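You operate a simulated robot arm through the tools that you are given. There is no shell and no other tool.

Carry out the task below with a simulated robot arm. There is one attempt and no reset: what you move stays moved.

## Task
Put things in order on the check bench. At the end: the ink cartridge with the blue cap stands where the ink cartridge with the black cap stood; the ink cartridge with the black cap stands where the film weight with the orange grip stood; the film weight with the orange grip stands on top of the yellow job card; the ink cartridge with the red cap stands where the ink cartridge with the blue cap stood; whatever was shut is shut again. Leave all else as you found it, and nothing knocked over.

Only the result counts: the job must be done as asked and must still hold three seconds after the hand-in. Knocking over, shifting, dropping, spilling or breaking anything else fails it. A push-on lid holds only when it is set on centred and level and pressed home; a screw cap is set on level and turned clockwise until tight.

## Robot
A 6-joint arm with a two-finger parallel gripper, fixed in place. Base frame: the origin is at the foot of the arm, x ahead of it, y to its left, z up; the work surface is at about z = 0. Readings come in m, degrees, newtons and seconds.
With the tool pointing down near the work surface it reaches from about 0.16 to 0.42 m from the base axis. Its first joint turns from -66.0 to 66.0 degrees. Payload 1.57 kg.
Tool frame: the origin (TCP) lies between the finger pads and is the grasp point; the fingertips stand 0.03 m ahead of it; z points along the fingers, y is the line along which they close. The gripper opens to 0.08 m. The fingers are 0.017 m wide and 0.012 m thick; the gripper's body (0.04 by 0.082 m) begins 0.08 m behind the TCP.
Orientation is told as [roll, pitch, yaw] about the base's x, y, z axes, in that order, counted from this pose: with the fingers straight down and closing along the base's y, the tool's x points along the base's -x, its y along +y and its z along -z.

## Interface
- The arm moves only by the tool step_arm. Its argument "deltas" is a list of rows, each a list of 7 numbers: the shift along the base's x, y, z in m, then the turn, a rotation vector about the base's x, y, z in rad, then the opening, from 0 (shut) to 1 (fully open). In form: [[x, y, z, ax, ay, az, hand], ...]. A call has 1 to 20 rows; each row shifts and turns the commanded pose from where the row before left it. Rows are played at 5 a second. More than 0.05 m and 8.6 degrees between two rows, or a gripper value outside its range, and nothing of the call is played. Where a pose cannot be reached the arm comes as near as it can. A force on the tool above 40 N (or 10 N above the force at the start of the call, whichever is more), or a blocked arm, ends the call early, and 0.2 s more pass. The fingers move at their own pace (about 0.153 m/s each) and stop on an object; they squeeze with about 27 N. The grip force told is the motor's: it shows also when the fingers shut on nothing. Time passes only in rows, and 0.2 s behind the last, so rows that do not move let the fingers close. The reply holds the time, the measured pose of the TCP, the force on the tool along the base axes, the opening and the grip force, in the units named above and with some noise, with the torque about the TCP (base axes, N m) and any sound that the robot's microphone picked up.
- Cameras (640 x 400 px; columns grow to the right, rows downward): "scene" is fixed at [0.0555, -0.3359, 0.4211]; the picture's right is [0.83, -0.56, 0.00], its down [-0.37, -0.54, -0.76] and it looks along [0.42, 0.63, -0.66] (base axes); focal length 214 px, centre (320, 200). "wrist" rides on the gripper at [0.072, -0.007, -0.122] in the tool frame; the picture's right is [0.09, 1.00, 0.00], its down [-0.84, 0.08, -0.54] and it looks along [-0.54, 0.05, 0.84] (tool axes); focal length 238 px, centre (320, 200). There is no depth. A picture from a camera that has moved, and an enlarged one, comes with that camera's place and axes in the base frame and with its lens. The place of the scene camera against the robot may be out by one fixed shift of up to 0.018 m in any direction.
- snapshot(camera): a new picture of that camera. No time passes.
- zoom(camera, box): a new picture of the part [left, top, right, bottom] of that camera's present view, enlarged. No time passes.
- close_job(): hands the job in; it is judged then, once.

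Nothing tells you positions but the pictures and the camera data. Unless the task says otherwise, let go and move clear before handing in.

The tools are called after "Call:" by a JSON object that holds its "fn" and its "kwargs". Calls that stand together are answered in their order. step_arm: Moves the arm, as the interface text tells. Its arguments: {"type":"object","properties":{"deltas":{"type":"array","items":{"type":"array","items":{"type":"number"}}}},"required":["deltas"]} The other tools are called the same way: snapshot (camera) takes a picture; zoom (camera, box) takes an enlarged picture of a part of a camera's view; close_job () hands the job in.

At the start:

```text
time_s: 0.0
tcp_pos: [0.224, 0.0514, 0.2808]
tool_rot: [0.0, -0.1, -0.1]
wrist_force: [0.1, 0.1, 0.0]
torque: [0.0, 0.0, -0.02]
gripper_width: 0.0798
finger_force: 0.1
```

scene: 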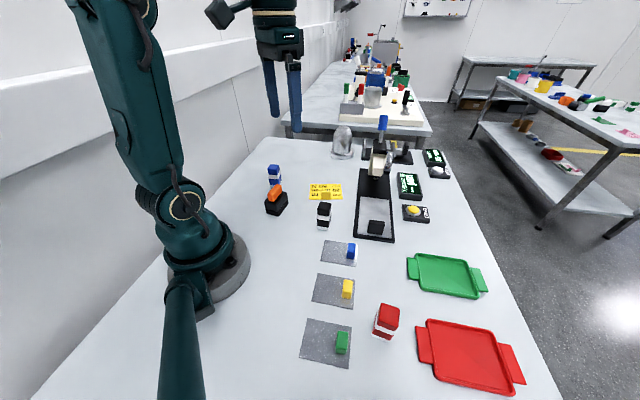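
wrist: 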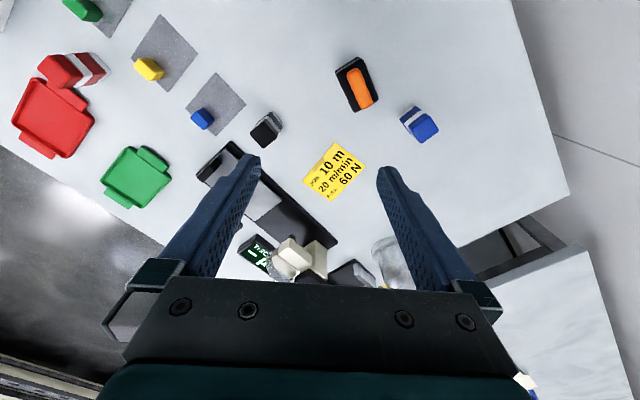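

I see the bench with a blue-capped cartridge, an orange-gripped weight, a black-capped cartridge, a yellow card and a red-capped cartridge. First I will look closer with both cameras.

Call:
{"fn": "zoom", "kwargs": {"camera": "scene", "box": [240, 130, 400, 230]}}

Call:
{"fn": "zoom", "kwargs": {"camera": "scene", "box": [280, 220, 520, 400]}}

Call:
{"fn": "zoom", "kwargs": {"camera": "wrist", "box": [220, 40, 460, 220]}}

Call:
{"fn": "zoom", "kwargs": {"camera": "wrist", "box": [0, 0, 260, 220]}}

Call:
{"fn": "zoom", "kwargs": {"camera": "scene", "box": [320, 100, 470, 250]}}

```text
4.00 times, centred on (320, 180) of scene
camera zoom: at [0.0555, -0.3359, 0.4211], right [0.83, -0.56, 0.0], down [-0.37, -0.54, -0.76], along [0.42, 0.63, -0.66], focal length 858 px, centre (320, 280)
```

zoom: 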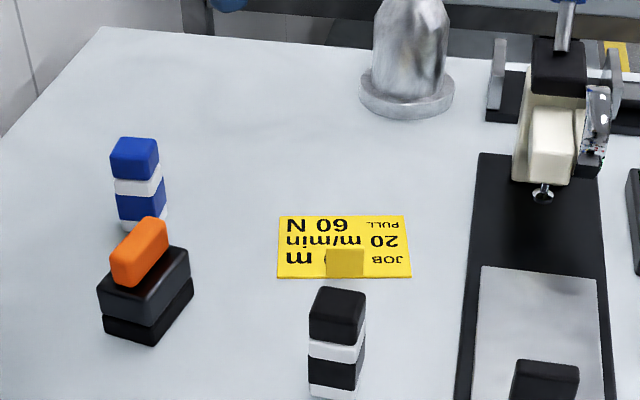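

```text
2.22 times, centred on (400, 310) of scene
camera zoom: at [0.0555, -0.3359, 0.4211], right [0.83, -0.56, 0.0], down [-0.37, -0.54, -0.76], along [0.42, 0.63, -0.66], focal length 477 px, centre (142, -44)
```

zoom: 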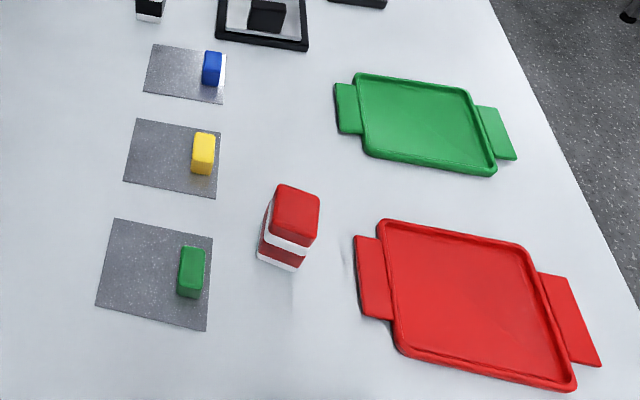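

```text
2.22 times, centred on (340, 130) of wrist
camera zoom: at [0.1529, 0.0457, 0.403], right [-0.09, 1.0, 0.0], down [0.84, 0.08, 0.54], along [0.54, 0.05, -0.84], focal length 530 px, centre (276, 356)
```

zoom: 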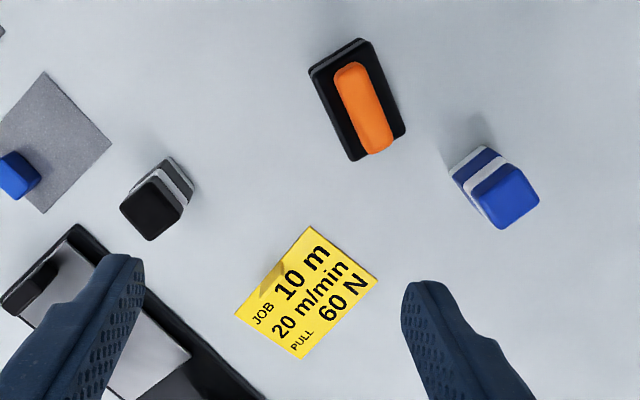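

```text
1.82 times, centred on (130, 110) of wrist
camera zoom: at [0.1529, 0.0457, 0.403], right [-0.09, 1.0, 0.0], down [0.84, 0.08, 0.54], along [0.54, 0.05, -0.84], focal length 433 px, centre (666, 364)
```

zoom: 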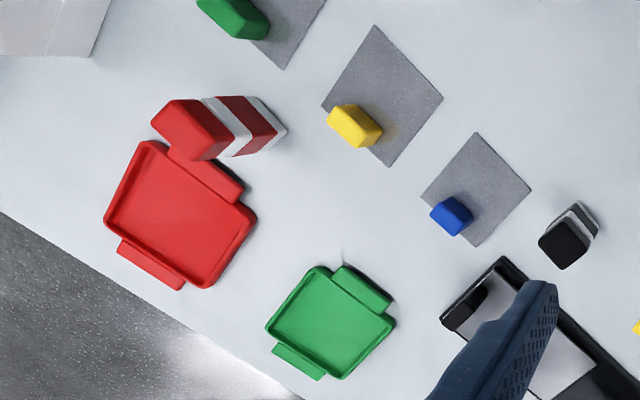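

```text
2.67 times, centred on (395, 175) of scene
camera zoom: at [0.0555, -0.3359, 0.4211], right [0.83, -0.56, 0.0], down [-0.37, -0.54, -0.76], along [0.42, 0.63, -0.66], focal length 572 px, centre (120, 267)
```

zoom: 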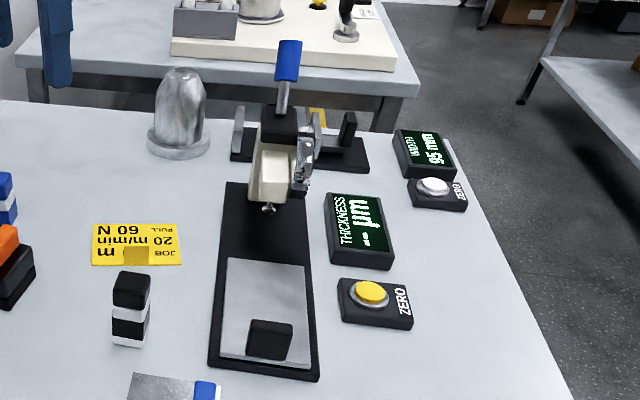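

The order that frees each spot is: weight → card, black → weight's spot, blue → black's spot, red → blue's spot. I estimate the weight near (0.197, 0.104), black near (0.27, -0.027) and the card near (0.35, 0.09). I'll move above the weight with the fingers clear to get a better view.

Call:
{"fn": "step_arm", "kwargs": {"deltas": [[-0.009, 0.018, -0.02, 0, 0, 0, 1], [-0.009, 0.018, -0.02, 0, 0, 0, 1], [-0.009, 0.017, -0.02, 0, 0, 0, 1], [0, 0, -0.02, 0, 0, 0, 1], [0, 0, 0, 0, 0, 0, 1]]}}

Call:
{"fn": "snapshot", "kwargs": {"camera": "wrist"}}

```text
time_s: 1.2
tcp_pos: [0.1976, 0.1038, 0.2009]
tool_rot: [0.0, -0.2, 0.0]
wrist_force: [0.1, -0.4, -0.9]
torque: [0.0, -0.01, 0.02]
gripper_width: 0.0801
finger_force: 0.1
```

```text
taken
camera wrist: at [0.1268, 0.098, 0.3234], right [-0.09, 1.0, 0.0], down [0.84, 0.08, 0.54], along [0.54, 0.05, -0.84], focal length 238 px, centre (320, 200)
```

wrist: 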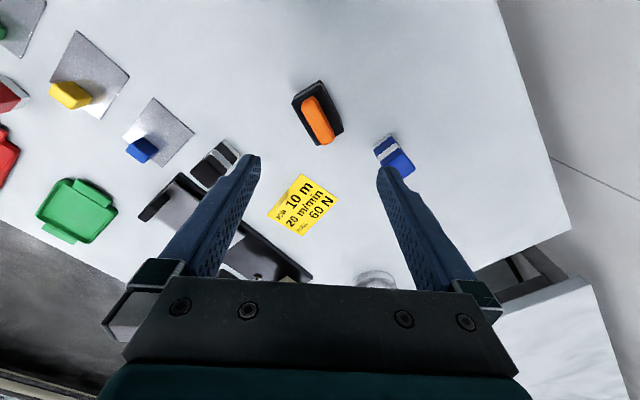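

Call:
{"fn": "zoom", "kwargs": {"camera": "wrist", "box": [260, 60, 420, 160]}}

Call:
{"fn": "zoom", "kwargs": {"camera": "wrist", "box": [180, 120, 340, 240]}}

```text
4.00 times, centred on (340, 110) of wrist
camera zoom: at [0.1268, 0.098, 0.3234], right [-0.09, 1.0, 0.0], down [0.84, 0.08, 0.54], along [0.54, 0.05, -0.84], focal length 953 px, centre (240, 560)
```

zoom: 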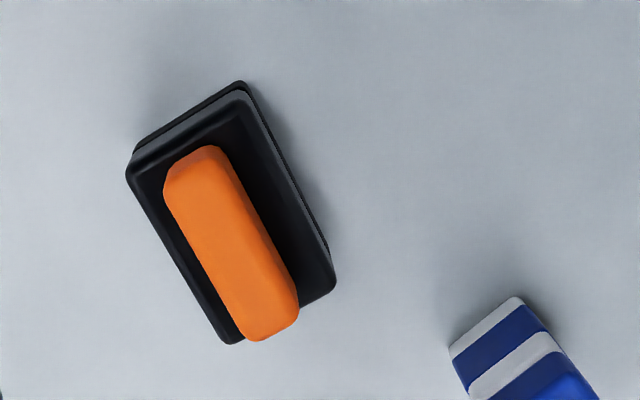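

```text
3.33 times, centred on (260, 180) of wrist
camera zoom: at [0.1268, 0.098, 0.3234], right [-0.09, 1.0, 0.0], down [0.84, 0.08, 0.54], along [0.54, 0.05, -0.84], focal length 794 px, centre (520, 267)
```

zoom: 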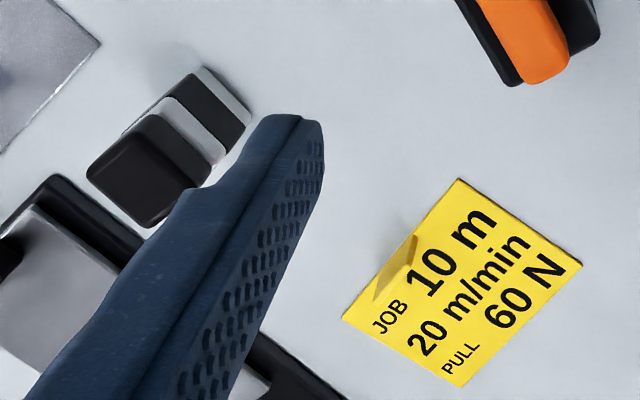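

The weight is about 0.06 × 0.04 m, centred near (0.197, 0.102) with its long axis at about 36°. The card has a small raised tab at the middle of its near edge. Next I'll move over the card to see the tab and the black cartridge better.

Call:
{"fn": "step_arm", "kwargs": {"deltas": [[0.03, -0.01, 0, 0, 0, 0, 1], [0.03, -0.01, 0, 0, 0, 0, 1], [0.03, -0.01, 0, 0, 0, 0, 1], [0, 0, 0, 0, 0, 0, 1], [0, 0, 0, 0, 0, 0, 1]]}}

Call:
{"fn": "snapshot", "kwargs": {"camera": "wrist"}}

Call:
{"fn": "zoom", "kwargs": {"camera": "wrist", "box": [240, 80, 400, 180]}}

Call:
{"fn": "zoom", "kwargs": {"camera": "wrist", "box": [160, 60, 320, 160]}}

```text
time_s: 2.4
tcp_pos: [0.2849, 0.0752, 0.2017]
tool_rot: [0.0, -0.1, -0.1]
wrist_force: [-0.2, 0.1, 0.7]
torque: [-0.04, 0.0, -0.01]
gripper_width: 0.0801
finger_force: 0.0
```

```text
taken
camera wrist: at [0.215, 0.0685, 0.3226], right [-0.09, 1.0, 0.0], down [0.84, 0.08, 0.54], along [0.54, 0.05, -0.84], focal length 238 px, centre (320, 200)
```

wrist: 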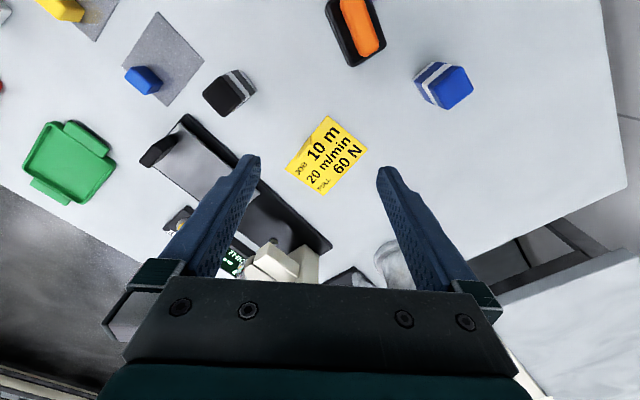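

```text
4.00 times, centred on (320, 130) of wrist
camera zoom: at [0.215, 0.0685, 0.3226], right [-0.09, 1.0, 0.0], down [0.84, 0.08, 0.54], along [0.54, 0.05, -0.84], focal length 953 px, centre (320, 480)
```

zoom: 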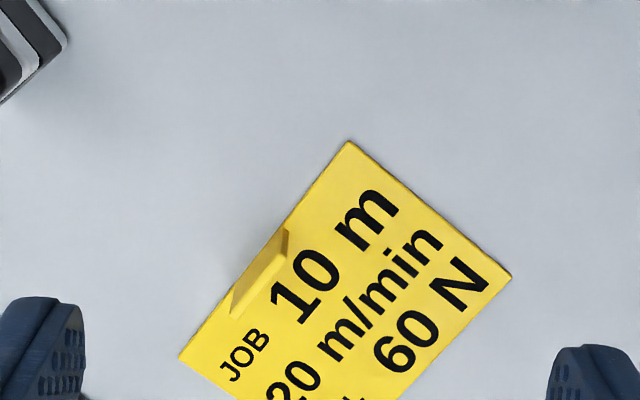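

```text
4.00 times, centred on (240, 110) of wrist
camera zoom: at [0.215, 0.0685, 0.3226], right [-0.09, 1.0, 0.0], down [0.84, 0.08, 0.54], along [0.54, 0.05, -0.84], focal length 953 px, centre (640, 560)
```

zoom: 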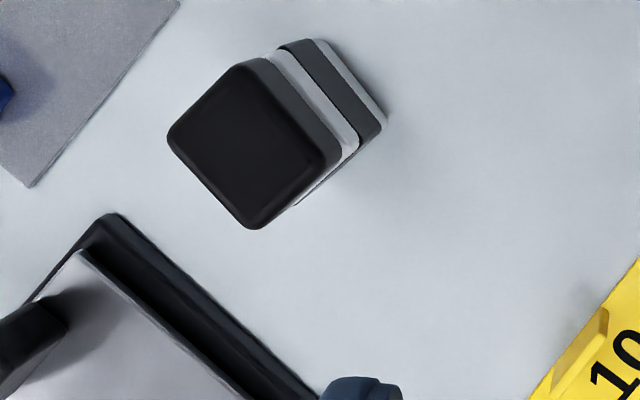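

Call:
{"fn": "zoom", "kwargs": {"camera": "scene", "box": [255, 155, 303, 225]}}

Call:
{"fn": "zoom", "kwargs": {"camera": "scene", "box": [300, 175, 360, 235]}}

```text
5.71 times, centred on (279, 190) of scene
camera zoom: at [0.0555, -0.3359, 0.4211], right [0.83, -0.56, 0.0], down [-0.37, -0.54, -0.76], along [0.42, 0.63, -0.66], focal length 1226 px, centre (554, 257)
```

zoom: 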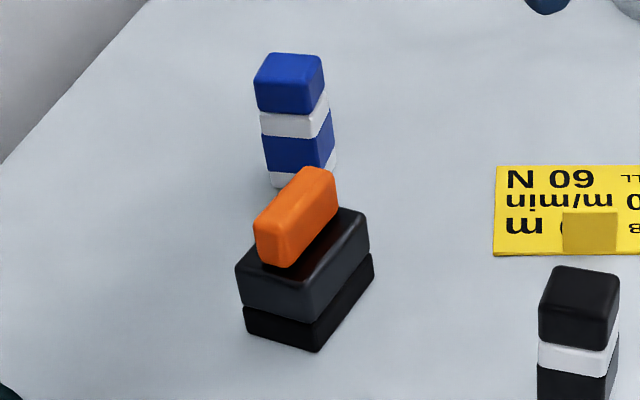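

```text
6.67 times, centred on (330, 205) of scene
camera zoom: at [0.0555, -0.3359, 0.4211], right [0.83, -0.56, 0.0], down [-0.37, -0.54, -0.76], along [0.42, 0.63, -0.66], focal length 1430 px, centre (253, 167)
```

zoom: 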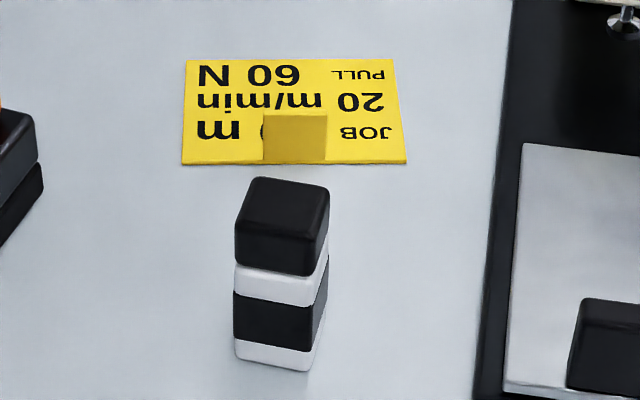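

The card is about 0.099 × 0.075 m centred near (0.352, 0.089), with its long axis at about -33° and the tab standing at the robot-side edge. I'll go back over the weight, turned so the fingers close across its short side, to check its heights.

Call:
{"fn": "step_arm", "kwargs": {"deltas": [[-0.018, 0.0056, 0, 0, 0, 0.1267, 1], [-0.018, 0.0056, 0, 0, 0, 0.1267, 1], [-0.018, 0.0056, 0, 0, 0, 0.1267, 1], [-0.018, 0.0056, -0.01, 0, 0, 0.1267, 1], [-0.0184, 0.0056, -0.01, 0, 0, 0.1267, 1], [0, 0, 0, 0, 0, 0, 1], [0, 0, 0, 0, 0, 0, 1]]}}

Call:
{"fn": "snapshot", "kwargs": {"camera": "wrist"}}

Call:
{"fn": "zoom", "kwargs": {"camera": "wrist", "box": [240, 60, 400, 160]}}

Call:
{"fn": "snapshot", "kwargs": {"camera": "scene"}}

```text
time_s: 4.0
tcp_pos: [0.1943, 0.102, 0.182]
tool_rot: [0.0, 0.0, 36.2]
wrist_force: [0.4, 0.0, -0.1]
torque: [0.0, -0.01, 0.0]
gripper_width: 0.0799
finger_force: 0.2
```

```text
taken
camera wrist: at [0.1433, 0.0543, 0.3036], right [-0.66, 0.75, 0.0], down [0.63, 0.56, 0.54], along [0.41, 0.36, -0.84], focal length 238 px, centre (320, 200)
```

wrist: 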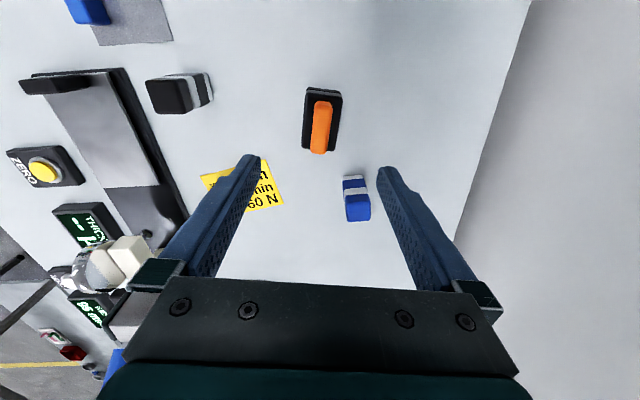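

```text
4.00 times, centred on (320, 110) of wrist
camera zoom: at [0.1433, 0.0543, 0.3036], right [-0.66, 0.75, 0.0], down [0.63, 0.56, 0.54], along [0.41, 0.36, -0.84], focal length 953 px, centre (320, 560)
```

zoom: 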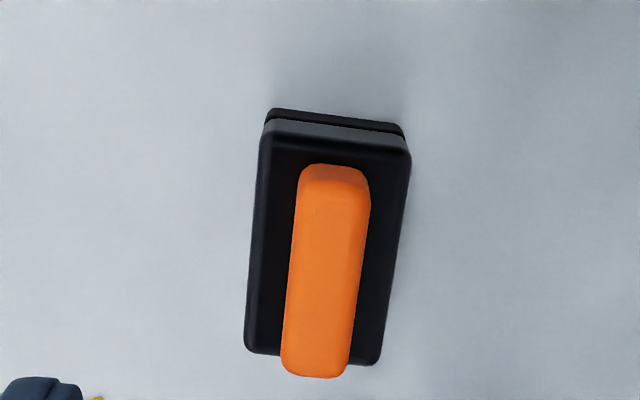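

```text
taken
```

scene: 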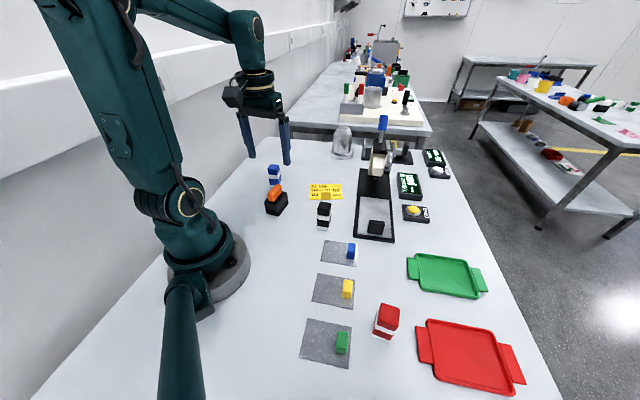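

The weight's centre is near (0.196, 0.103), with its body top at about z = 0.04 and the orange grip top at about 0.065. I'll lower over the orange grip with the fingertips staying just above the body, then check.

Call:
{"fn": "step_arm", "kwargs": {"deltas": [[0, 0, -0.025, 0, 0, 0, 0.7], [0, 0, -0.025, 0, 0, 0, 0.7], [0, 0, -0.025, 0, 0, 0, 0.7], [0, 0, -0.015, 0, 0, 0, 0.7], [0, 0, -0.01, 0, 0, 0, 0.7], [0, 0, 0, 0, 0, 0, 0.7]]}}

Call:
{"fn": "snapshot", "kwargs": {"camera": "wrist"}}

Call:
{"fn": "zoom", "kwargs": {"camera": "scene", "box": [220, 130, 340, 230]}}

```text
time_s: 5.4
tcp_pos: [0.1954, 0.1017, 0.0801]
tool_rot: [0.0, -0.1, 36.2]
wrist_force: [-0.4, 0.1, 0.3]
torque: [0.01, 0.01, 0.0]
gripper_width: 0.0557
finger_force: 0.1
```

```text
taken
camera wrist: at [0.1432, 0.0543, 0.2027], right [-0.66, 0.75, 0.0], down [0.63, 0.56, 0.54], along [0.41, 0.36, -0.84], focal length 238 px, centre (320, 200)
```

wrist: 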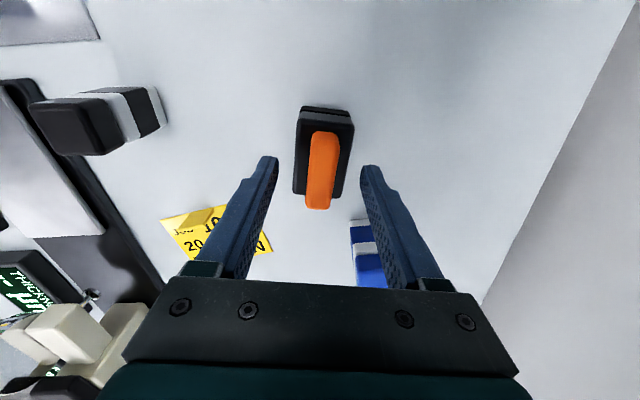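

```text
4.00 times, centred on (280, 180) of scene
camera zoom: at [0.0555, -0.3359, 0.4211], right [0.83, -0.56, 0.0], down [-0.37, -0.54, -0.76], along [0.42, 0.63, -0.66], focal length 858 px, centre (480, 280)
```

zoom: 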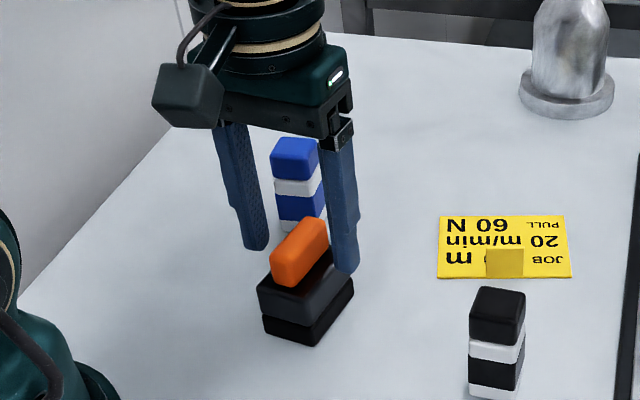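

The fingers straddle the orange grip evenly. I'll go down 4 mm more, close and lift slightly.

Call:
{"fn": "step_arm", "kwargs": {"deltas": [[0, 0, -0.002, 0, 0, 0, 0.7], [0, 0, -0.002, 0, 0, 0, 0.7], [0, 0, 0, 0, 0, 0, 0.2], [0, 0, 0, 0, 0, 0, 0], [0, 0, 0, 0, 0, 0, 0], [0, 0, 0, 0, 0, 0, 0]]}}

Call:
{"fn": "zoom", "kwargs": {"camera": "scene", "box": [220, 130, 340, 230]}}

```text
time_s: 6.8
tcp_pos: [0.1953, 0.1035, 0.0754]
tool_rot: [0.0, 0.0, 36.1]
wrist_force: [-2.3, 0.9, 1.0]
torque: [0.03, 0.03, -0.02]
gripper_width: 0.0177
finger_force: 27.0
```

```text
4.00 times, centred on (280, 180) of scene
camera zoom: at [0.0555, -0.3359, 0.4211], right [0.83, -0.56, 0.0], down [-0.37, -0.54, -0.76], along [0.42, 0.63, -0.66], focal length 858 px, centre (480, 280)
```

zoom: 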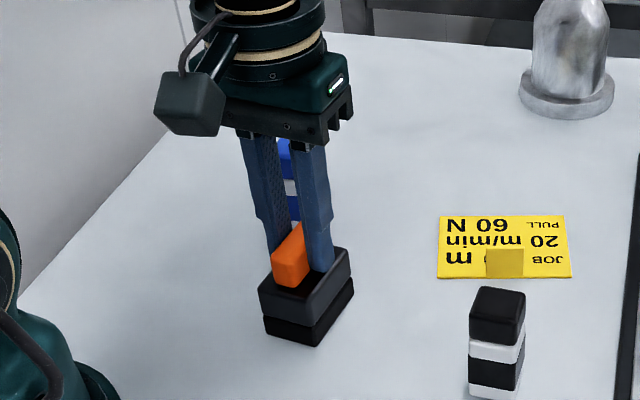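

The orange grip is held (0.0177 m wide). Now I'll lift and check that it hangs level.

Call:
{"fn": "step_arm", "kwargs": {"deltas": [[0, 0, 0.01, 0, 0, 0, 0], [0, 0, 0.02, 0, 0, 0, 0], [0, 0, 0.03, 0, 0, 0, 0], [0, 0, 0, 0, 0, 0, 0], [0, 0, 0, 0, 0, 0, 0]]}}

Call:
{"fn": "zoom", "kwargs": {"camera": "scene", "box": [220, 100, 340, 230]}}

```text
time_s: 8.0
tcp_pos: [0.1938, 0.1021, 0.1397]
tool_rot: [0.0, -0.1, 36.1]
wrist_force: [-0.9, -0.5, -3.7]
torque: [0.0, -0.03, -0.01]
gripper_width: 0.0178
finger_force: 27.5
```

```text
3.08 times, centred on (280, 165) of scene
camera zoom: at [0.0555, -0.3359, 0.4211], right [0.83, -0.56, 0.0], down [-0.37, -0.54, -0.76], along [0.42, 0.63, -0.66], focal length 660 px, centre (443, 308)
```

zoom: 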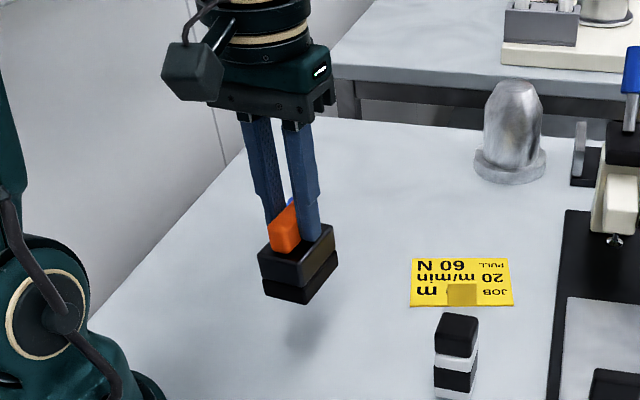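

Call:
{"fn": "step_arm", "kwargs": {"deltas": [[0.0175, -0.00116, 0, 0, 0, -0.1346, 0], [0.0175, -0.00116, 0, 0, 0, -0.1346, 0], [0.0175, -0.00116, 0, 0, 0, -0.1346, 0], [0.0175, -0.00116, 0, 0, 0, -0.1346, 0], [0.0175, -0.00116, 0, 0, 0, -0.1346, 0], [0.0175, -0.00116, 0, 0, 0, -0.1346, 0], [0.0175, -0.00116, 0, 0, 0, -0.1346, 0], [0.0175, -0.00116, 0, 0, 0, -0.1346, 0], [0.0174, -0.00116, 0, 0, 0, -0.1346, 0], [0, 0, 0, 0, 0, 0, 0], [0, 0, 0, 0, 0, 0, 0]]}}

Call:
{"fn": "snapshot", "kwargs": {"camera": "wrist"}}

Call:
{"fn": "zoom", "kwargs": {"camera": "scene", "box": [260, 100, 400, 230]}}

```text
time_s: 10.4
tcp_pos: [0.353, 0.0922, 0.1379]
tool_rot: [0.0, -0.1, -33.4]
wrist_force: [0.2, 0.1, -4.6]
torque: [-0.01, 0.0, 0.01]
gripper_width: 0.0177
finger_force: 27.1
```

```text
taken
camera wrist: at [0.2908, 0.126, 0.26], right [0.47, 0.88, 0.0], down [0.74, -0.39, 0.54], along [0.48, -0.26, -0.84], focal length 238 px, centre (320, 200)
```

wrist: 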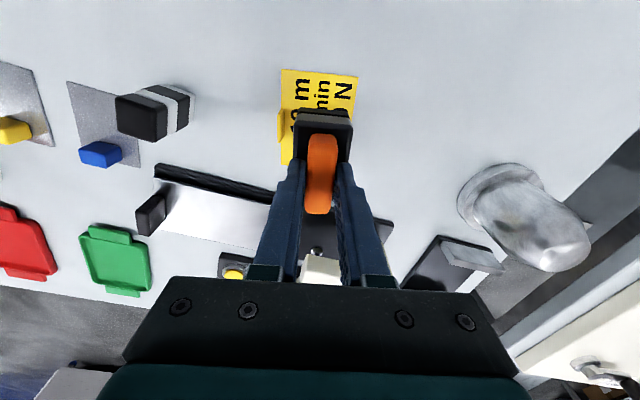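

```text
3.08 times, centred on (330, 165) of scene
camera zoom: at [0.0555, -0.3359, 0.4211], right [0.83, -0.56, 0.0], down [-0.37, -0.54, -0.76], along [0.42, 0.63, -0.66], focal length 660 px, centre (289, 308)
```

zoom: 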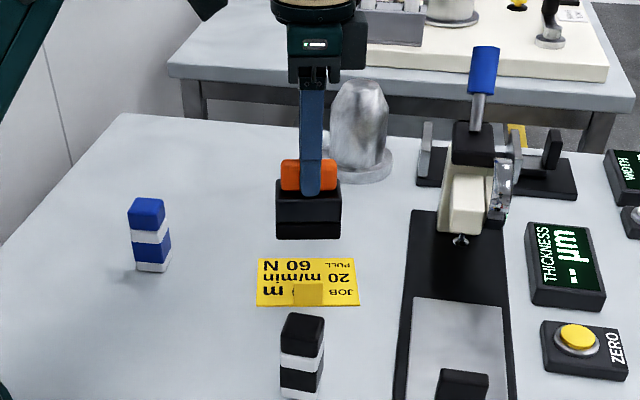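

The weight is lined up over the card with the tab clear of it. I'll lower it to just above the card.

Call:
{"fn": "step_arm", "kwargs": {"deltas": [[0, 0, -0.02, 0, 0, 0, 0], [0, 0, -0.02, 0, 0, 0, 0], [0, 0, -0.01, 0, 0, 0, 0], [0, 0, -0.003, 0, 0, 0, 0], [0, 0, 0, 0, 0, 0, 0]]}}

Call:
{"fn": "zoom", "kwargs": {"camera": "scene", "box": [280, 120, 380, 220]}}

Call:
{"fn": "zoom", "kwargs": {"camera": "wrist", "box": [240, 40, 400, 140]}}

```text
time_s: 11.6
tcp_pos: [0.3532, 0.0908, 0.0842]
tool_rot: [0.0, -0.1, -33.2]
wrist_force: [0.1, 0.2, -5.0]
torque: [0.0, -0.02, 0.02]
gripper_width: 0.0176
finger_force: 27.0
```

```text
4.00 times, centred on (330, 170) of scene
camera zoom: at [0.0555, -0.3359, 0.4211], right [0.83, -0.56, 0.0], down [-0.37, -0.54, -0.76], along [0.42, 0.63, -0.66], focal length 858 px, centre (280, 320)
```

zoom: 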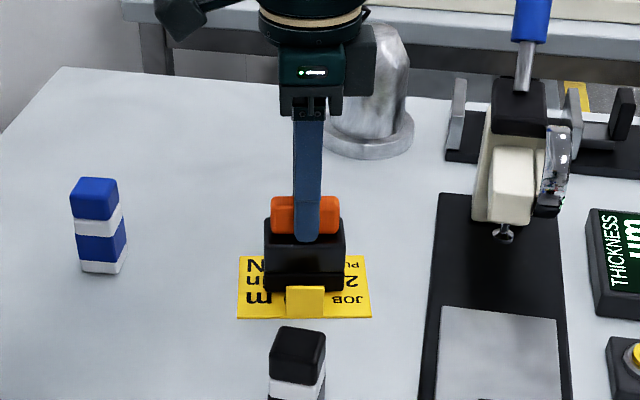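

```text
4.00 times, centred on (320, 90) of wrist
camera zoom: at [0.2909, 0.125, 0.2053], right [0.47, 0.88, 0.0], down [0.74, -0.39, 0.54], along [0.48, -0.25, -0.84], focal length 953 px, centre (320, 640)
```

zoom: 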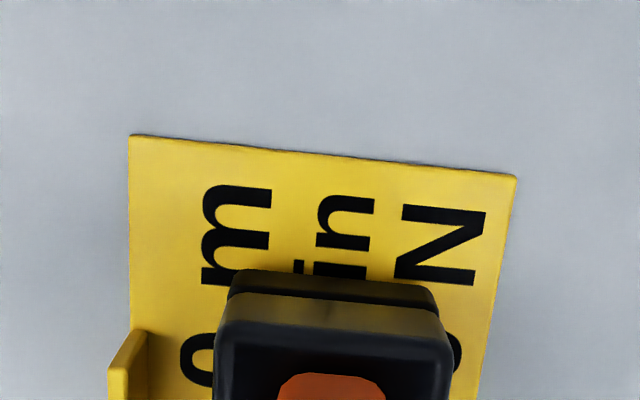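

Call:
{"fn": "step_arm", "kwargs": {"deltas": [[0, 0, -0.0015, 0, 0, 0, 0], [0, 0, -0.0015, 0, 0, 0, 0], [0, 0, -0.001, 0, 0, 0, 0], [0, 0, 0, 0, 0, 0, 0]]}}

Call:
{"fn": "zoom", "kwargs": {"camera": "scene", "box": [300, 160, 360, 220]}}

```text
time_s: 12.6
tcp_pos: [0.3531, 0.0913, 0.0802]
tool_rot: [0.0, -0.2, -33.4]
wrist_force: [-0.4, -0.1, -3.2]
torque: [-0.02, -0.03, 0.01]
gripper_width: 0.0177
finger_force: 26.4
```

```text
6.67 times, centred on (330, 190) of scene
camera zoom: at [0.0555, -0.3359, 0.4211], right [0.83, -0.56, 0.0], down [-0.37, -0.54, -0.76], along [0.42, 0.63, -0.66], focal length 1430 px, centre (253, 267)
```

zoom: 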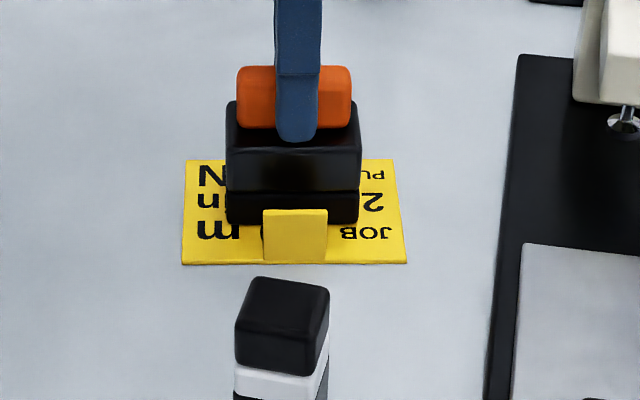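

Call:
{"fn": "step_arm", "kwargs": {"deltas": [[0, 0, -0.001, 0, 0, 0, 0], [0, 0, 0, 0, 0, 0, 0]]}}

```text
time_s: 13.2
tcp_pos: [0.3517, 0.0925, 0.0795]
tool_rot: [0.0, -0.1, -33.1]
wrist_force: [0.0, -0.3, -3.3]
torque: [-0.04, 0.02, -0.01]
gripper_width: 0.0176
finger_force: 27.0
```

Call:
{"fn": "step_arm", "kwargs": {"deltas": [[0, 0, -0.001, 0, 0, 0, 0], [0, 0, 0, 0, 0, 0, 0]]}}

```text
time_s: 13.8
tcp_pos: [0.3532, 0.0928, 0.0794]
tool_rot: [0.1, 0.0, -33.2]
wrist_force: [-3.3, 0.2, 9.0]
torque: [0.01, 0.23, 0.03]
gripper_width: 0.0179
finger_force: 27.1
```

Contact with the card is made, so I'll release and lift straight up.

Call:
{"fn": "step_arm", "kwargs": {"deltas": [[0, 0, 0.0006, 0, 0, 0, 0], [0, 0, 0, 0, 0, 0, 0.3], [0, 0, 0, 0, 0, 0, 0.5], [0, 0, 0, 0, 0, 0, 0.5], [0, 0, 0.02, 0, 0, 0, 0.5], [0, 0, 0.03, 0, 0, 0, 0.5], [0, 0, 0.03, 0, 0, 0, 0.5], [0, 0, 0.02, 0, 0, 0, 1], [0, 0, 0, 0, 0, 0, 1]]}}

Call:
{"fn": "snapshot", "kwargs": {"camera": "wrist"}}

Call:
{"fn": "zoom", "kwargs": {"camera": "scene", "box": [280, 140, 380, 240]}}

```text
time_s: 15.8
tcp_pos: [0.3543, 0.092, 0.1799]
tool_rot: [0.0, -0.1, -33.2]
wrist_force: [0.5, -0.1, 0.6]
torque: [-0.03, -0.02, -0.02]
gripper_width: 0.0799
finger_force: 0.2
```

```text
taken
camera wrist: at [0.2924, 0.1262, 0.3018], right [0.47, 0.88, 0.0], down [0.74, -0.39, 0.54], along [0.48, -0.25, -0.84], focal length 238 px, centre (320, 200)
```

wrist: 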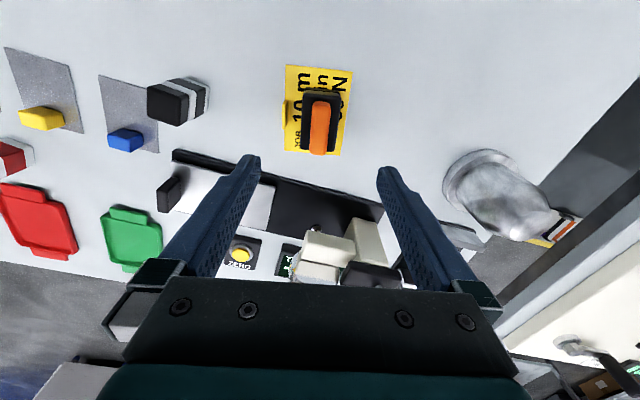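

```text
4.00 times, centred on (330, 190) of scene
camera zoom: at [0.0555, -0.3359, 0.4211], right [0.83, -0.56, 0.0], down [-0.37, -0.54, -0.76], along [0.42, 0.63, -0.66], focal length 858 px, centre (280, 240)
```

zoom: 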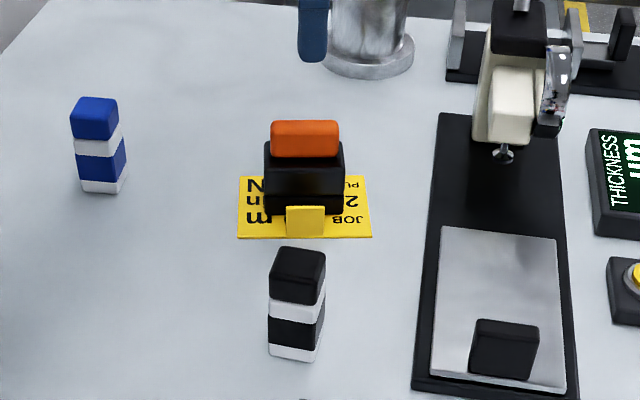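

The weight stands on the card and the card hasn't moved. Next I'll go above the black-capped cartridge near (0.266, -0.0245), turned to match its sides.

Call:
{"fn": "step_arm", "kwargs": {"deltas": [[-0.0088, -0.01165, 0, 0, 0, 0.1337, 1], [-0.0088, -0.01165, 0, 0, 0, 0.1337, 1], [-0.0088, -0.01165, 0, 0, 0, 0.1337, 1], [-0.0088, -0.01165, 0, 0, 0, 0.1337, 1], [-0.0088, -0.01165, 0, 0, 0, 0.1337, 1], [-0.0088, -0.01165, 0, 0, 0, 0.1337, 1], [-0.0088, -0.01165, 0, 0, 0, 0.1337, 1], [-0.0088, -0.01165, 0, 0, 0, 0.1337, 1], [-0.0088, -0.01165, 0, 0, 0, 0.1337, 1], [-0.0088, -0.01165, 0, 0, 0, 0.1337, 1], [0, 0, 0, 0, 0, 0, 1], [0, 0, 0, 0, 0, 0, 1]]}}

Call:
{"fn": "snapshot", "kwargs": {"camera": "wrist"}}

Call:
{"fn": "zoom", "kwargs": {"camera": "wrist", "box": [240, 60, 400, 160]}}

Call:
{"fn": "snapshot", "kwargs": {"camera": "scene"}}

```text
time_s: 18.4
tcp_pos: [0.2641, -0.0267, 0.1793]
tool_rot: [-0.1, -0.2, 43.4]
wrist_force: [0.8, 0.0, -0.1]
torque: [-0.01, 0.02, -0.03]
gripper_width: 0.0799
finger_force: 0.0
```

```text
taken
camera wrist: at [0.2193, -0.0807, 0.3015], right [-0.75, 0.66, 0.0], down [0.55, 0.63, 0.54], along [0.36, 0.41, -0.84], focal length 238 px, centre (320, 200)
```

wrist: 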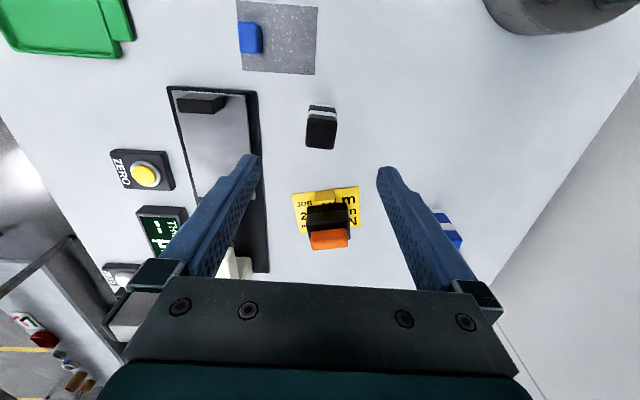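

```text
4.00 times, centred on (320, 110) of wrist
camera zoom: at [0.2193, -0.0807, 0.3015], right [-0.75, 0.66, 0.0], down [0.55, 0.63, 0.54], along [0.36, 0.41, -0.84], focal length 953 px, centre (320, 560)
```

zoom: 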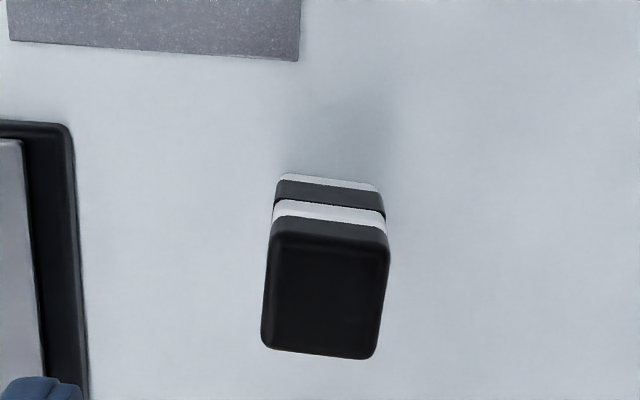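

```text
taken
```

scene: 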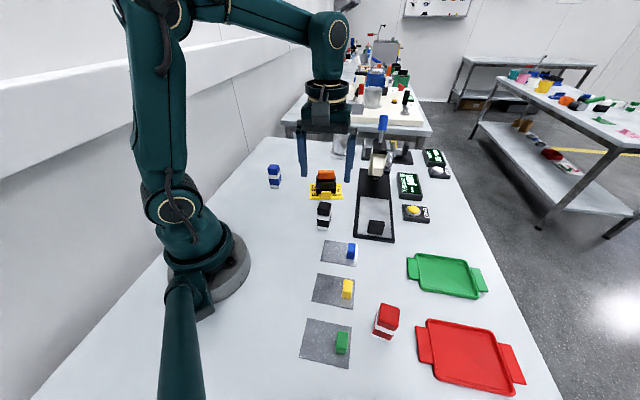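

The black cartridge is centred near (0.267, -0.0245), about 0.029 m square and 0.07 m tall, and the tool is lined up with it. I'll lower with the fingers partly open and check before going around it.

Call:
{"fn": "step_arm", "kwargs": {"deltas": [[0, 0, -0.025, 0, 0, 0, 0.75], [0, 0, -0.025, 0, 0, 0, 0.75], [0, 0, -0.02, 0, 0, 0, 0.75], [0, 0, 0, 0, 0, 0, 0.75]]}}

Call:
{"fn": "snapshot", "kwargs": {"camera": "wrist"}}

Call:
{"fn": "zoom", "kwargs": {"camera": "scene", "box": [270, 130, 390, 250]}}

```text
time_s: 19.4
tcp_pos: [0.266, -0.0263, 0.1088]
tool_rot: [0.0, -0.1, 43.4]
wrist_force: [0.1, 0.0, 0.7]
torque: [-0.02, -0.01, 0.0]
gripper_width: 0.06
finger_force: 0.2
```

```text
taken
camera wrist: at [0.2201, -0.0801, 0.2303], right [-0.75, 0.66, 0.0], down [0.55, 0.63, 0.54], along [0.36, 0.41, -0.84], focal length 238 px, centre (320, 200)
```

wrist: 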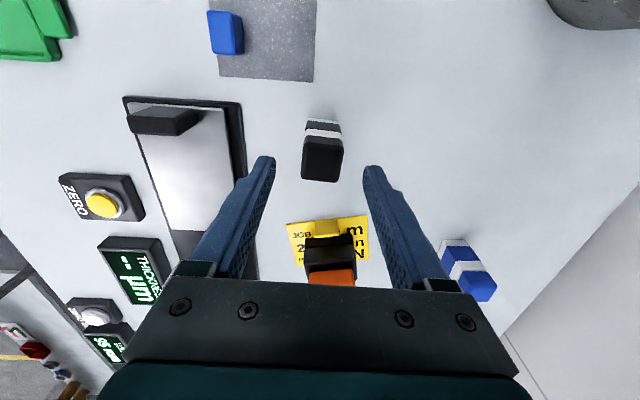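

```text
3.33 times, centred on (330, 190) of scene
camera zoom: at [0.0555, -0.3359, 0.4211], right [0.83, -0.56, 0.0], down [-0.37, -0.54, -0.76], along [0.42, 0.63, -0.66], focal length 715 px, centre (287, 233)
```

zoom: 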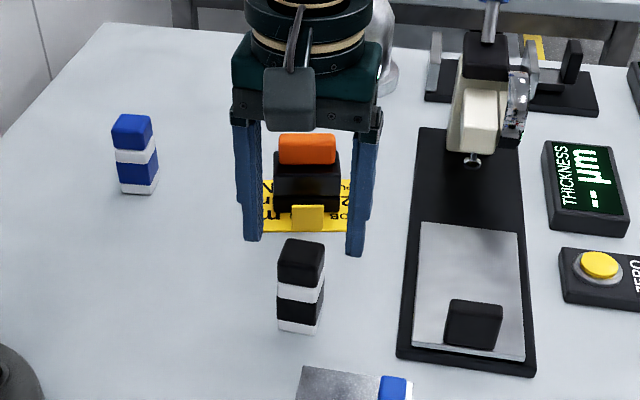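

Call:
{"fn": "step_arm", "kwargs": {"deltas": [[0, 0, -0.02, 0, 0, 0, 0.75], [0, 0, -0.02, 0, 0, 0, 0.75], [0, 0, -0.02, 0, 0, 0, 0.75], [0, 0, -0.011, 0, 0, 0, 0.75], [0, 0, 0, 0, 0, 0, 0.75]]}}

Call:
{"fn": "snapshot", "kwargs": {"camera": "wrist"}}

Call:
{"fn": "zoom", "kwargs": {"camera": "scene", "box": [270, 130, 390, 250]}}

```text
time_s: 20.6
tcp_pos: [0.2655, -0.0255, 0.0378]
tool_rot: [-0.1, -0.1, 43.4]
wrist_force: [0.7, -0.2, -0.1]
torque: [0.01, 0.01, -0.04]
gripper_width: 0.06
finger_force: 0.0
```

```text
taken
camera wrist: at [0.2193, -0.0795, 0.1595], right [-0.75, 0.66, 0.0], down [0.55, 0.63, 0.54], along [0.36, 0.41, -0.84], focal length 238 px, centre (320, 200)
```

wrist: 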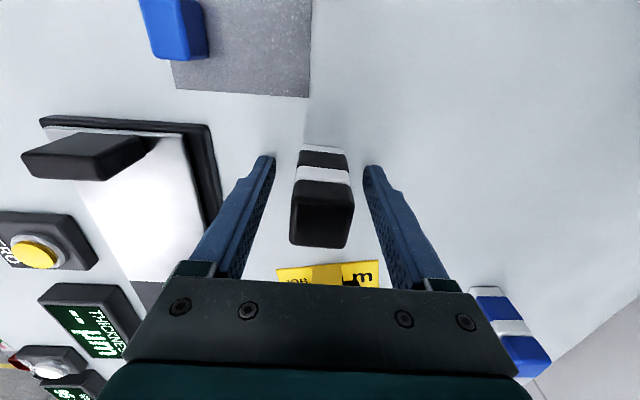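

```text
3.33 times, centred on (330, 190) of scene
camera zoom: at [0.0555, -0.3359, 0.4211], right [0.83, -0.56, 0.0], down [-0.37, -0.54, -0.76], along [0.42, 0.63, -0.66], focal length 715 px, centre (287, 233)
```

zoom: 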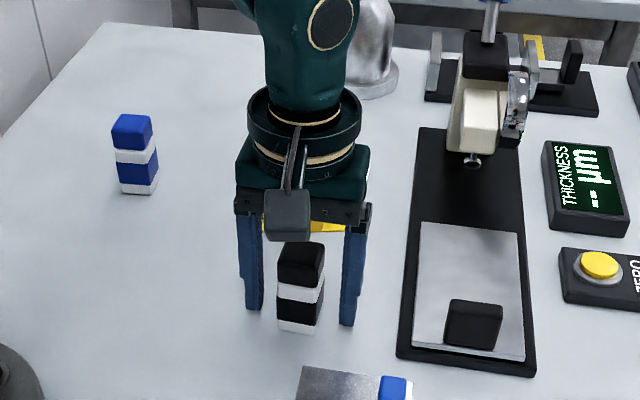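

Call:
{"fn": "step_arm", "kwargs": {"deltas": [[0, 0, 0, 0, 0, 0, 0.45], [0, 0, 0, 0, 0, 0, 0.2], [0, 0, 0, 0, 0, 0, 0], [0, 0, 0, 0, 0, 0, 0]]}}

Call:
{"fn": "zoom", "kwargs": {"camera": "wrist", "box": [240, 120, 400, 260]}}

Call:
{"fn": "zoom", "kwargs": {"camera": "scene", "box": [270, 130, 390, 250]}}

```text
time_s: 21.6
tcp_pos: [0.2655, -0.0239, 0.0371]
tool_rot: [-0.1, -0.1, 43.4]
wrist_force: [-0.4, -0.7, -0.5]
torque: [0.02, 0.01, 0.01]
gripper_width: 0.0295
finger_force: 26.9
```

```text
2.86 times, centred on (320, 190) of wrist
camera zoom: at [0.2193, -0.0795, 0.1598], right [-0.75, 0.66, 0.0], down [0.55, 0.63, 0.54], along [0.36, 0.41, -0.84], focal length 681 px, centre (320, 229)
```

zoom: 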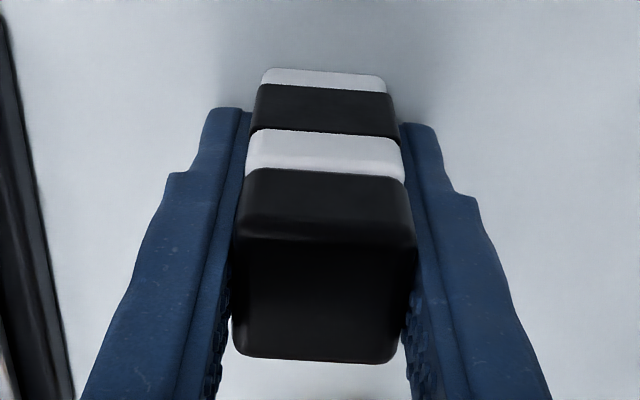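

```text
3.33 times, centred on (330, 190) of scene
camera zoom: at [0.0555, -0.3359, 0.4211], right [0.83, -0.56, 0.0], down [-0.37, -0.54, -0.76], along [0.42, 0.63, -0.66], focal length 715 px, centre (287, 233)
```

zoom: 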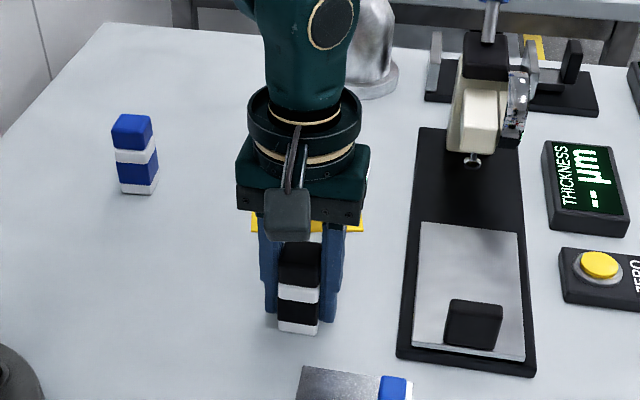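

The black cartridge is held at its body. I'll lift it, carry it to the weight's old spot (0.1965, 0.1025) and turn it to match the weight's orientation.

Call:
{"fn": "step_arm", "kwargs": {"deltas": [[0, 0, 0.01, 0, 0, 0, 0], [0, 0, 0.02, 0, 0, 0, 0], [0, 0, 0.02, 0, 0, 0, 0], [-0.00995, 0.01814, 0, 0, 0, -0.02, 0], [-0.00995, 0.01814, 0, 0, 0, -0.02, 0], [-0.00995, 0.01814, 0, 0, 0, -0.02, 0], [-0.00995, 0.01814, 0, 0, 0, -0.02, 0], [-0.00995, 0.01814, 0, 0, 0, -0.02, 0], [-0.00995, 0.01814, 0, 0, 0, -0.02, 0], [-0.00995, 0.01814, 0, 0, 0, -0.01, 0], [0, 0, 0, 0, 0, 0, 0], [0, 0, 0, 0, 0, 0, 0]]}}

Call:
{"fn": "snapshot", "kwargs": {"camera": "wrist"}}

Call:
{"fn": "snapshot", "kwargs": {"camera": "scene"}}

```text
time_s: 24.2
tcp_pos: [0.1945, 0.0982, 0.0868]
tool_rot: [0.1, -0.1, 35.9]
wrist_force: [0.3, 0.1, -0.1]
torque: [0.0, 0.0, 0.01]
gripper_width: 0.0297
finger_force: 27.0
```

```text
taken
camera wrist: at [0.1415, 0.0512, 0.2087], right [-0.66, 0.75, 0.0], down [0.63, 0.55, 0.54], along [0.41, 0.36, -0.84], focal length 238 px, centre (320, 200)
```

wrist: 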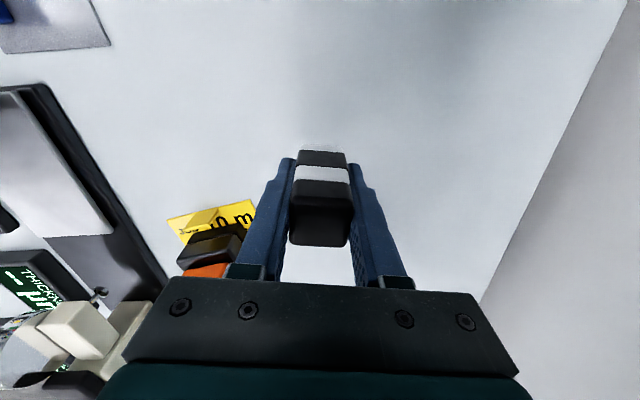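

```text
taken
```

scene: 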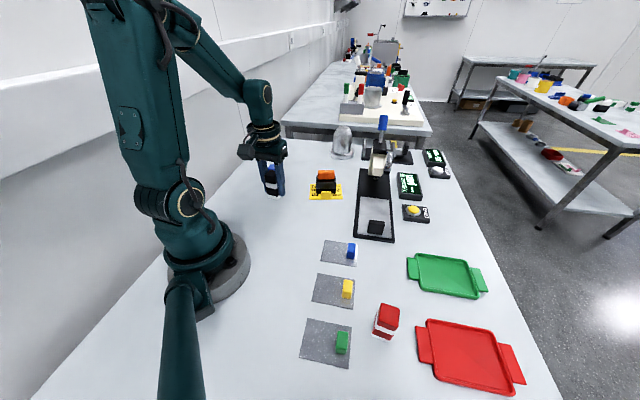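

Call:
{"fn": "step_arm", "kwargs": {"deltas": [[0, 0, 0, 0, 0, 0, 0], [0, 0, 0, 0, 0, 0, 0]]}}

Call:
{"fn": "zoom", "kwargs": {"camera": "wrist", "box": [240, 100, 400, 260]}}

Call:
{"fn": "zoom", "kwargs": {"camera": "scene", "box": [220, 110, 340, 230]}}

```text
time_s: 24.8
tcp_pos: [0.1937, 0.098, 0.0864]
tool_rot: [0.0, -0.1, 35.9]
wrist_force: [0.3, 0.5, 0.2]
torque: [0.02, -0.01, 0.01]
gripper_width: 0.0297
finger_force: 26.9
```

```text
2.50 times, centred on (320, 180) of wrist
camera zoom: at [0.1416, 0.0511, 0.2087], right [-0.66, 0.75, 0.0], down [0.63, 0.55, 0.54], along [0.41, 0.36, -0.84], focal length 596 px, centre (320, 250)
```

zoom: 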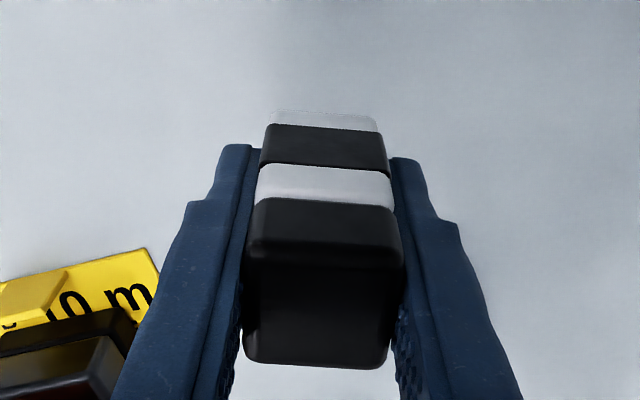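

```text
3.33 times, centred on (280, 170) of scene
camera zoom: at [0.0555, -0.3359, 0.4211], right [0.83, -0.56, 0.0], down [-0.37, -0.54, -0.76], along [0.42, 0.63, -0.66], focal length 715 px, centre (453, 300)
```

zoom: 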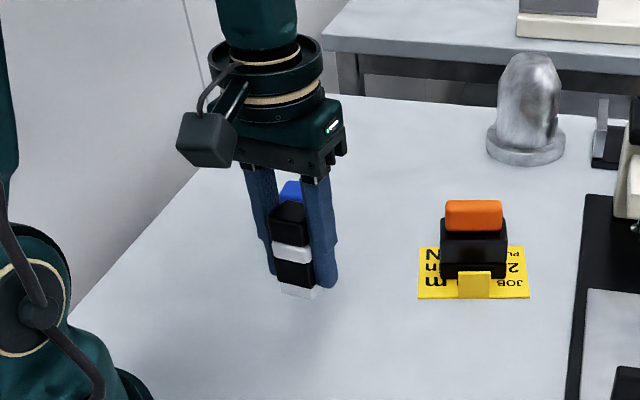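

The readings put the hand about 4 mm short in y of the weight's old centre. I'll correct that and lower the cartridge close to the table.

Call:
{"fn": "step_arm", "kwargs": {"deltas": [[0, 0.0038, 0, 0, 0, 0, 0], [0, 0, -0.02, 0, 0, 0, 0], [0, 0, -0.015, 0, 0, 0, 0], [0, 0, -0.01, 0, 0, 0, 0], [0, 0, 0, 0, 0, 0, 0], [0, 0, 0, 0, 0, 0, 0]]}}

Call:
{"fn": "zoom", "kwargs": {"camera": "wrist", "box": [240, 100, 400, 260]}}

Call:
{"fn": "zoom", "kwargs": {"camera": "scene", "box": [220, 110, 340, 230]}}

```text
time_s: 26.2
tcp_pos: [0.1938, 0.1034, 0.0431]
tool_rot: [-0.1, -0.2, 35.9]
wrist_force: [-0.8, -0.7, 0.0]
torque: [0.02, -0.01, 0.0]
gripper_width: 0.0295
finger_force: 26.7
```

```text
2.50 times, centred on (320, 180) of wrist
camera zoom: at [0.142, 0.0565, 0.164], right [-0.66, 0.75, 0.0], down [0.63, 0.55, 0.54], along [0.41, 0.36, -0.84], focal length 596 px, centre (320, 250)
```

zoom: 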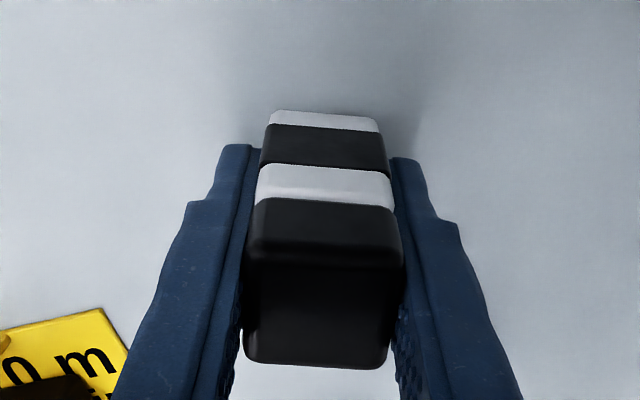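

```text
3.33 times, centred on (280, 170) of scene
camera zoom: at [0.0555, -0.3359, 0.4211], right [0.83, -0.56, 0.0], down [-0.37, -0.54, -0.76], along [0.42, 0.63, -0.66], focal length 715 px, centre (453, 300)
```

zoom: 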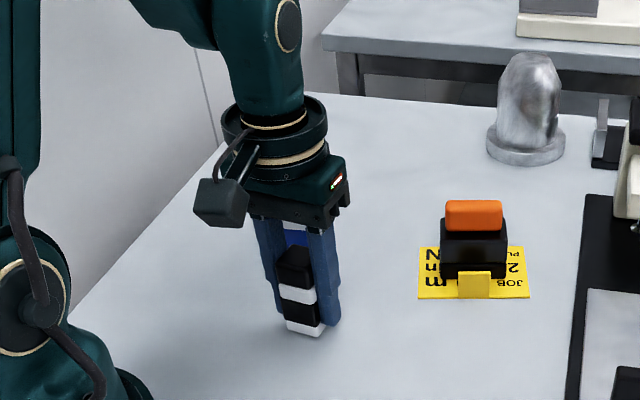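

Call:
{"fn": "step_arm", "kwargs": {"deltas": [[0, -0.0015, -0.0015, 0, 0, 0, 0], [0, 0, -0.0015, 0, 0, 0, 0], [0, 0, 0, 0, 0, 0, 0]]}}

```text
time_s: 27.0
tcp_pos: [0.1952, 0.1038, 0.0392]
tool_rot: [-0.1, -0.1, 35.9]
wrist_force: [-0.6, 0.2, -0.1]
torque: [0.02, 0.01, 0.0]
gripper_width: 0.0294
finger_force: 27.6
```

Call:
{"fn": "step_arm", "kwargs": {"deltas": [[0, 0, -0.001, 0, 0, 0, 0], [0, 0, 0, 0, 0, 0, 0]]}}

Call:
{"fn": "zoom", "kwargs": {"camera": "scene", "box": [250, 170, 310, 230]}}

```text
time_s: 27.6
tcp_pos: [0.1958, 0.103, 0.0395]
tool_rot: [0.0, -0.2, 36.0]
wrist_force: [-0.2, 0.1, -0.8]
torque: [0.02, 0.0, -0.03]
gripper_width: 0.0298
finger_force: 27.1
```

```text
6.67 times, centred on (280, 200) of scene
camera zoom: at [0.0555, -0.3359, 0.4211], right [0.83, -0.56, 0.0], down [-0.37, -0.54, -0.76], along [0.42, 0.63, -0.66], focal length 1430 px, centre (587, 200)
```

zoom: 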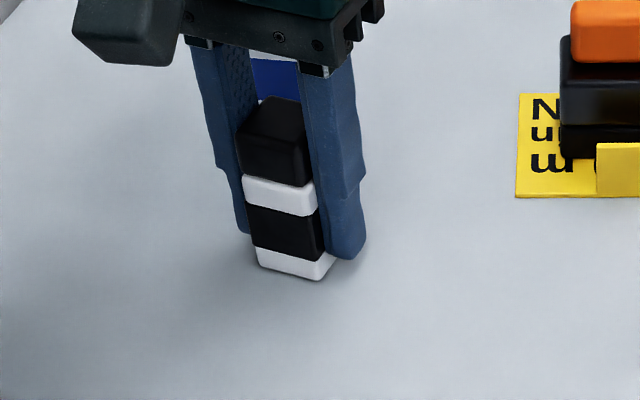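

Call:
{"fn": "step_arm", "kwargs": {"deltas": [[0, 0, -0.001, 0, 0, 0, 0], [0, 0, 0, 0, 0, 0, 0]]}}

```text
time_s: 28.2
tcp_pos: [0.1953, 0.1038, 0.0363]
tool_rot: [-0.1, -0.1, 35.8]
wrist_force: [-2.6, -3.6, 12.1]
torque: [-0.1, 0.05, 0.04]
gripper_width: 0.0296
finger_force: 26.6
```

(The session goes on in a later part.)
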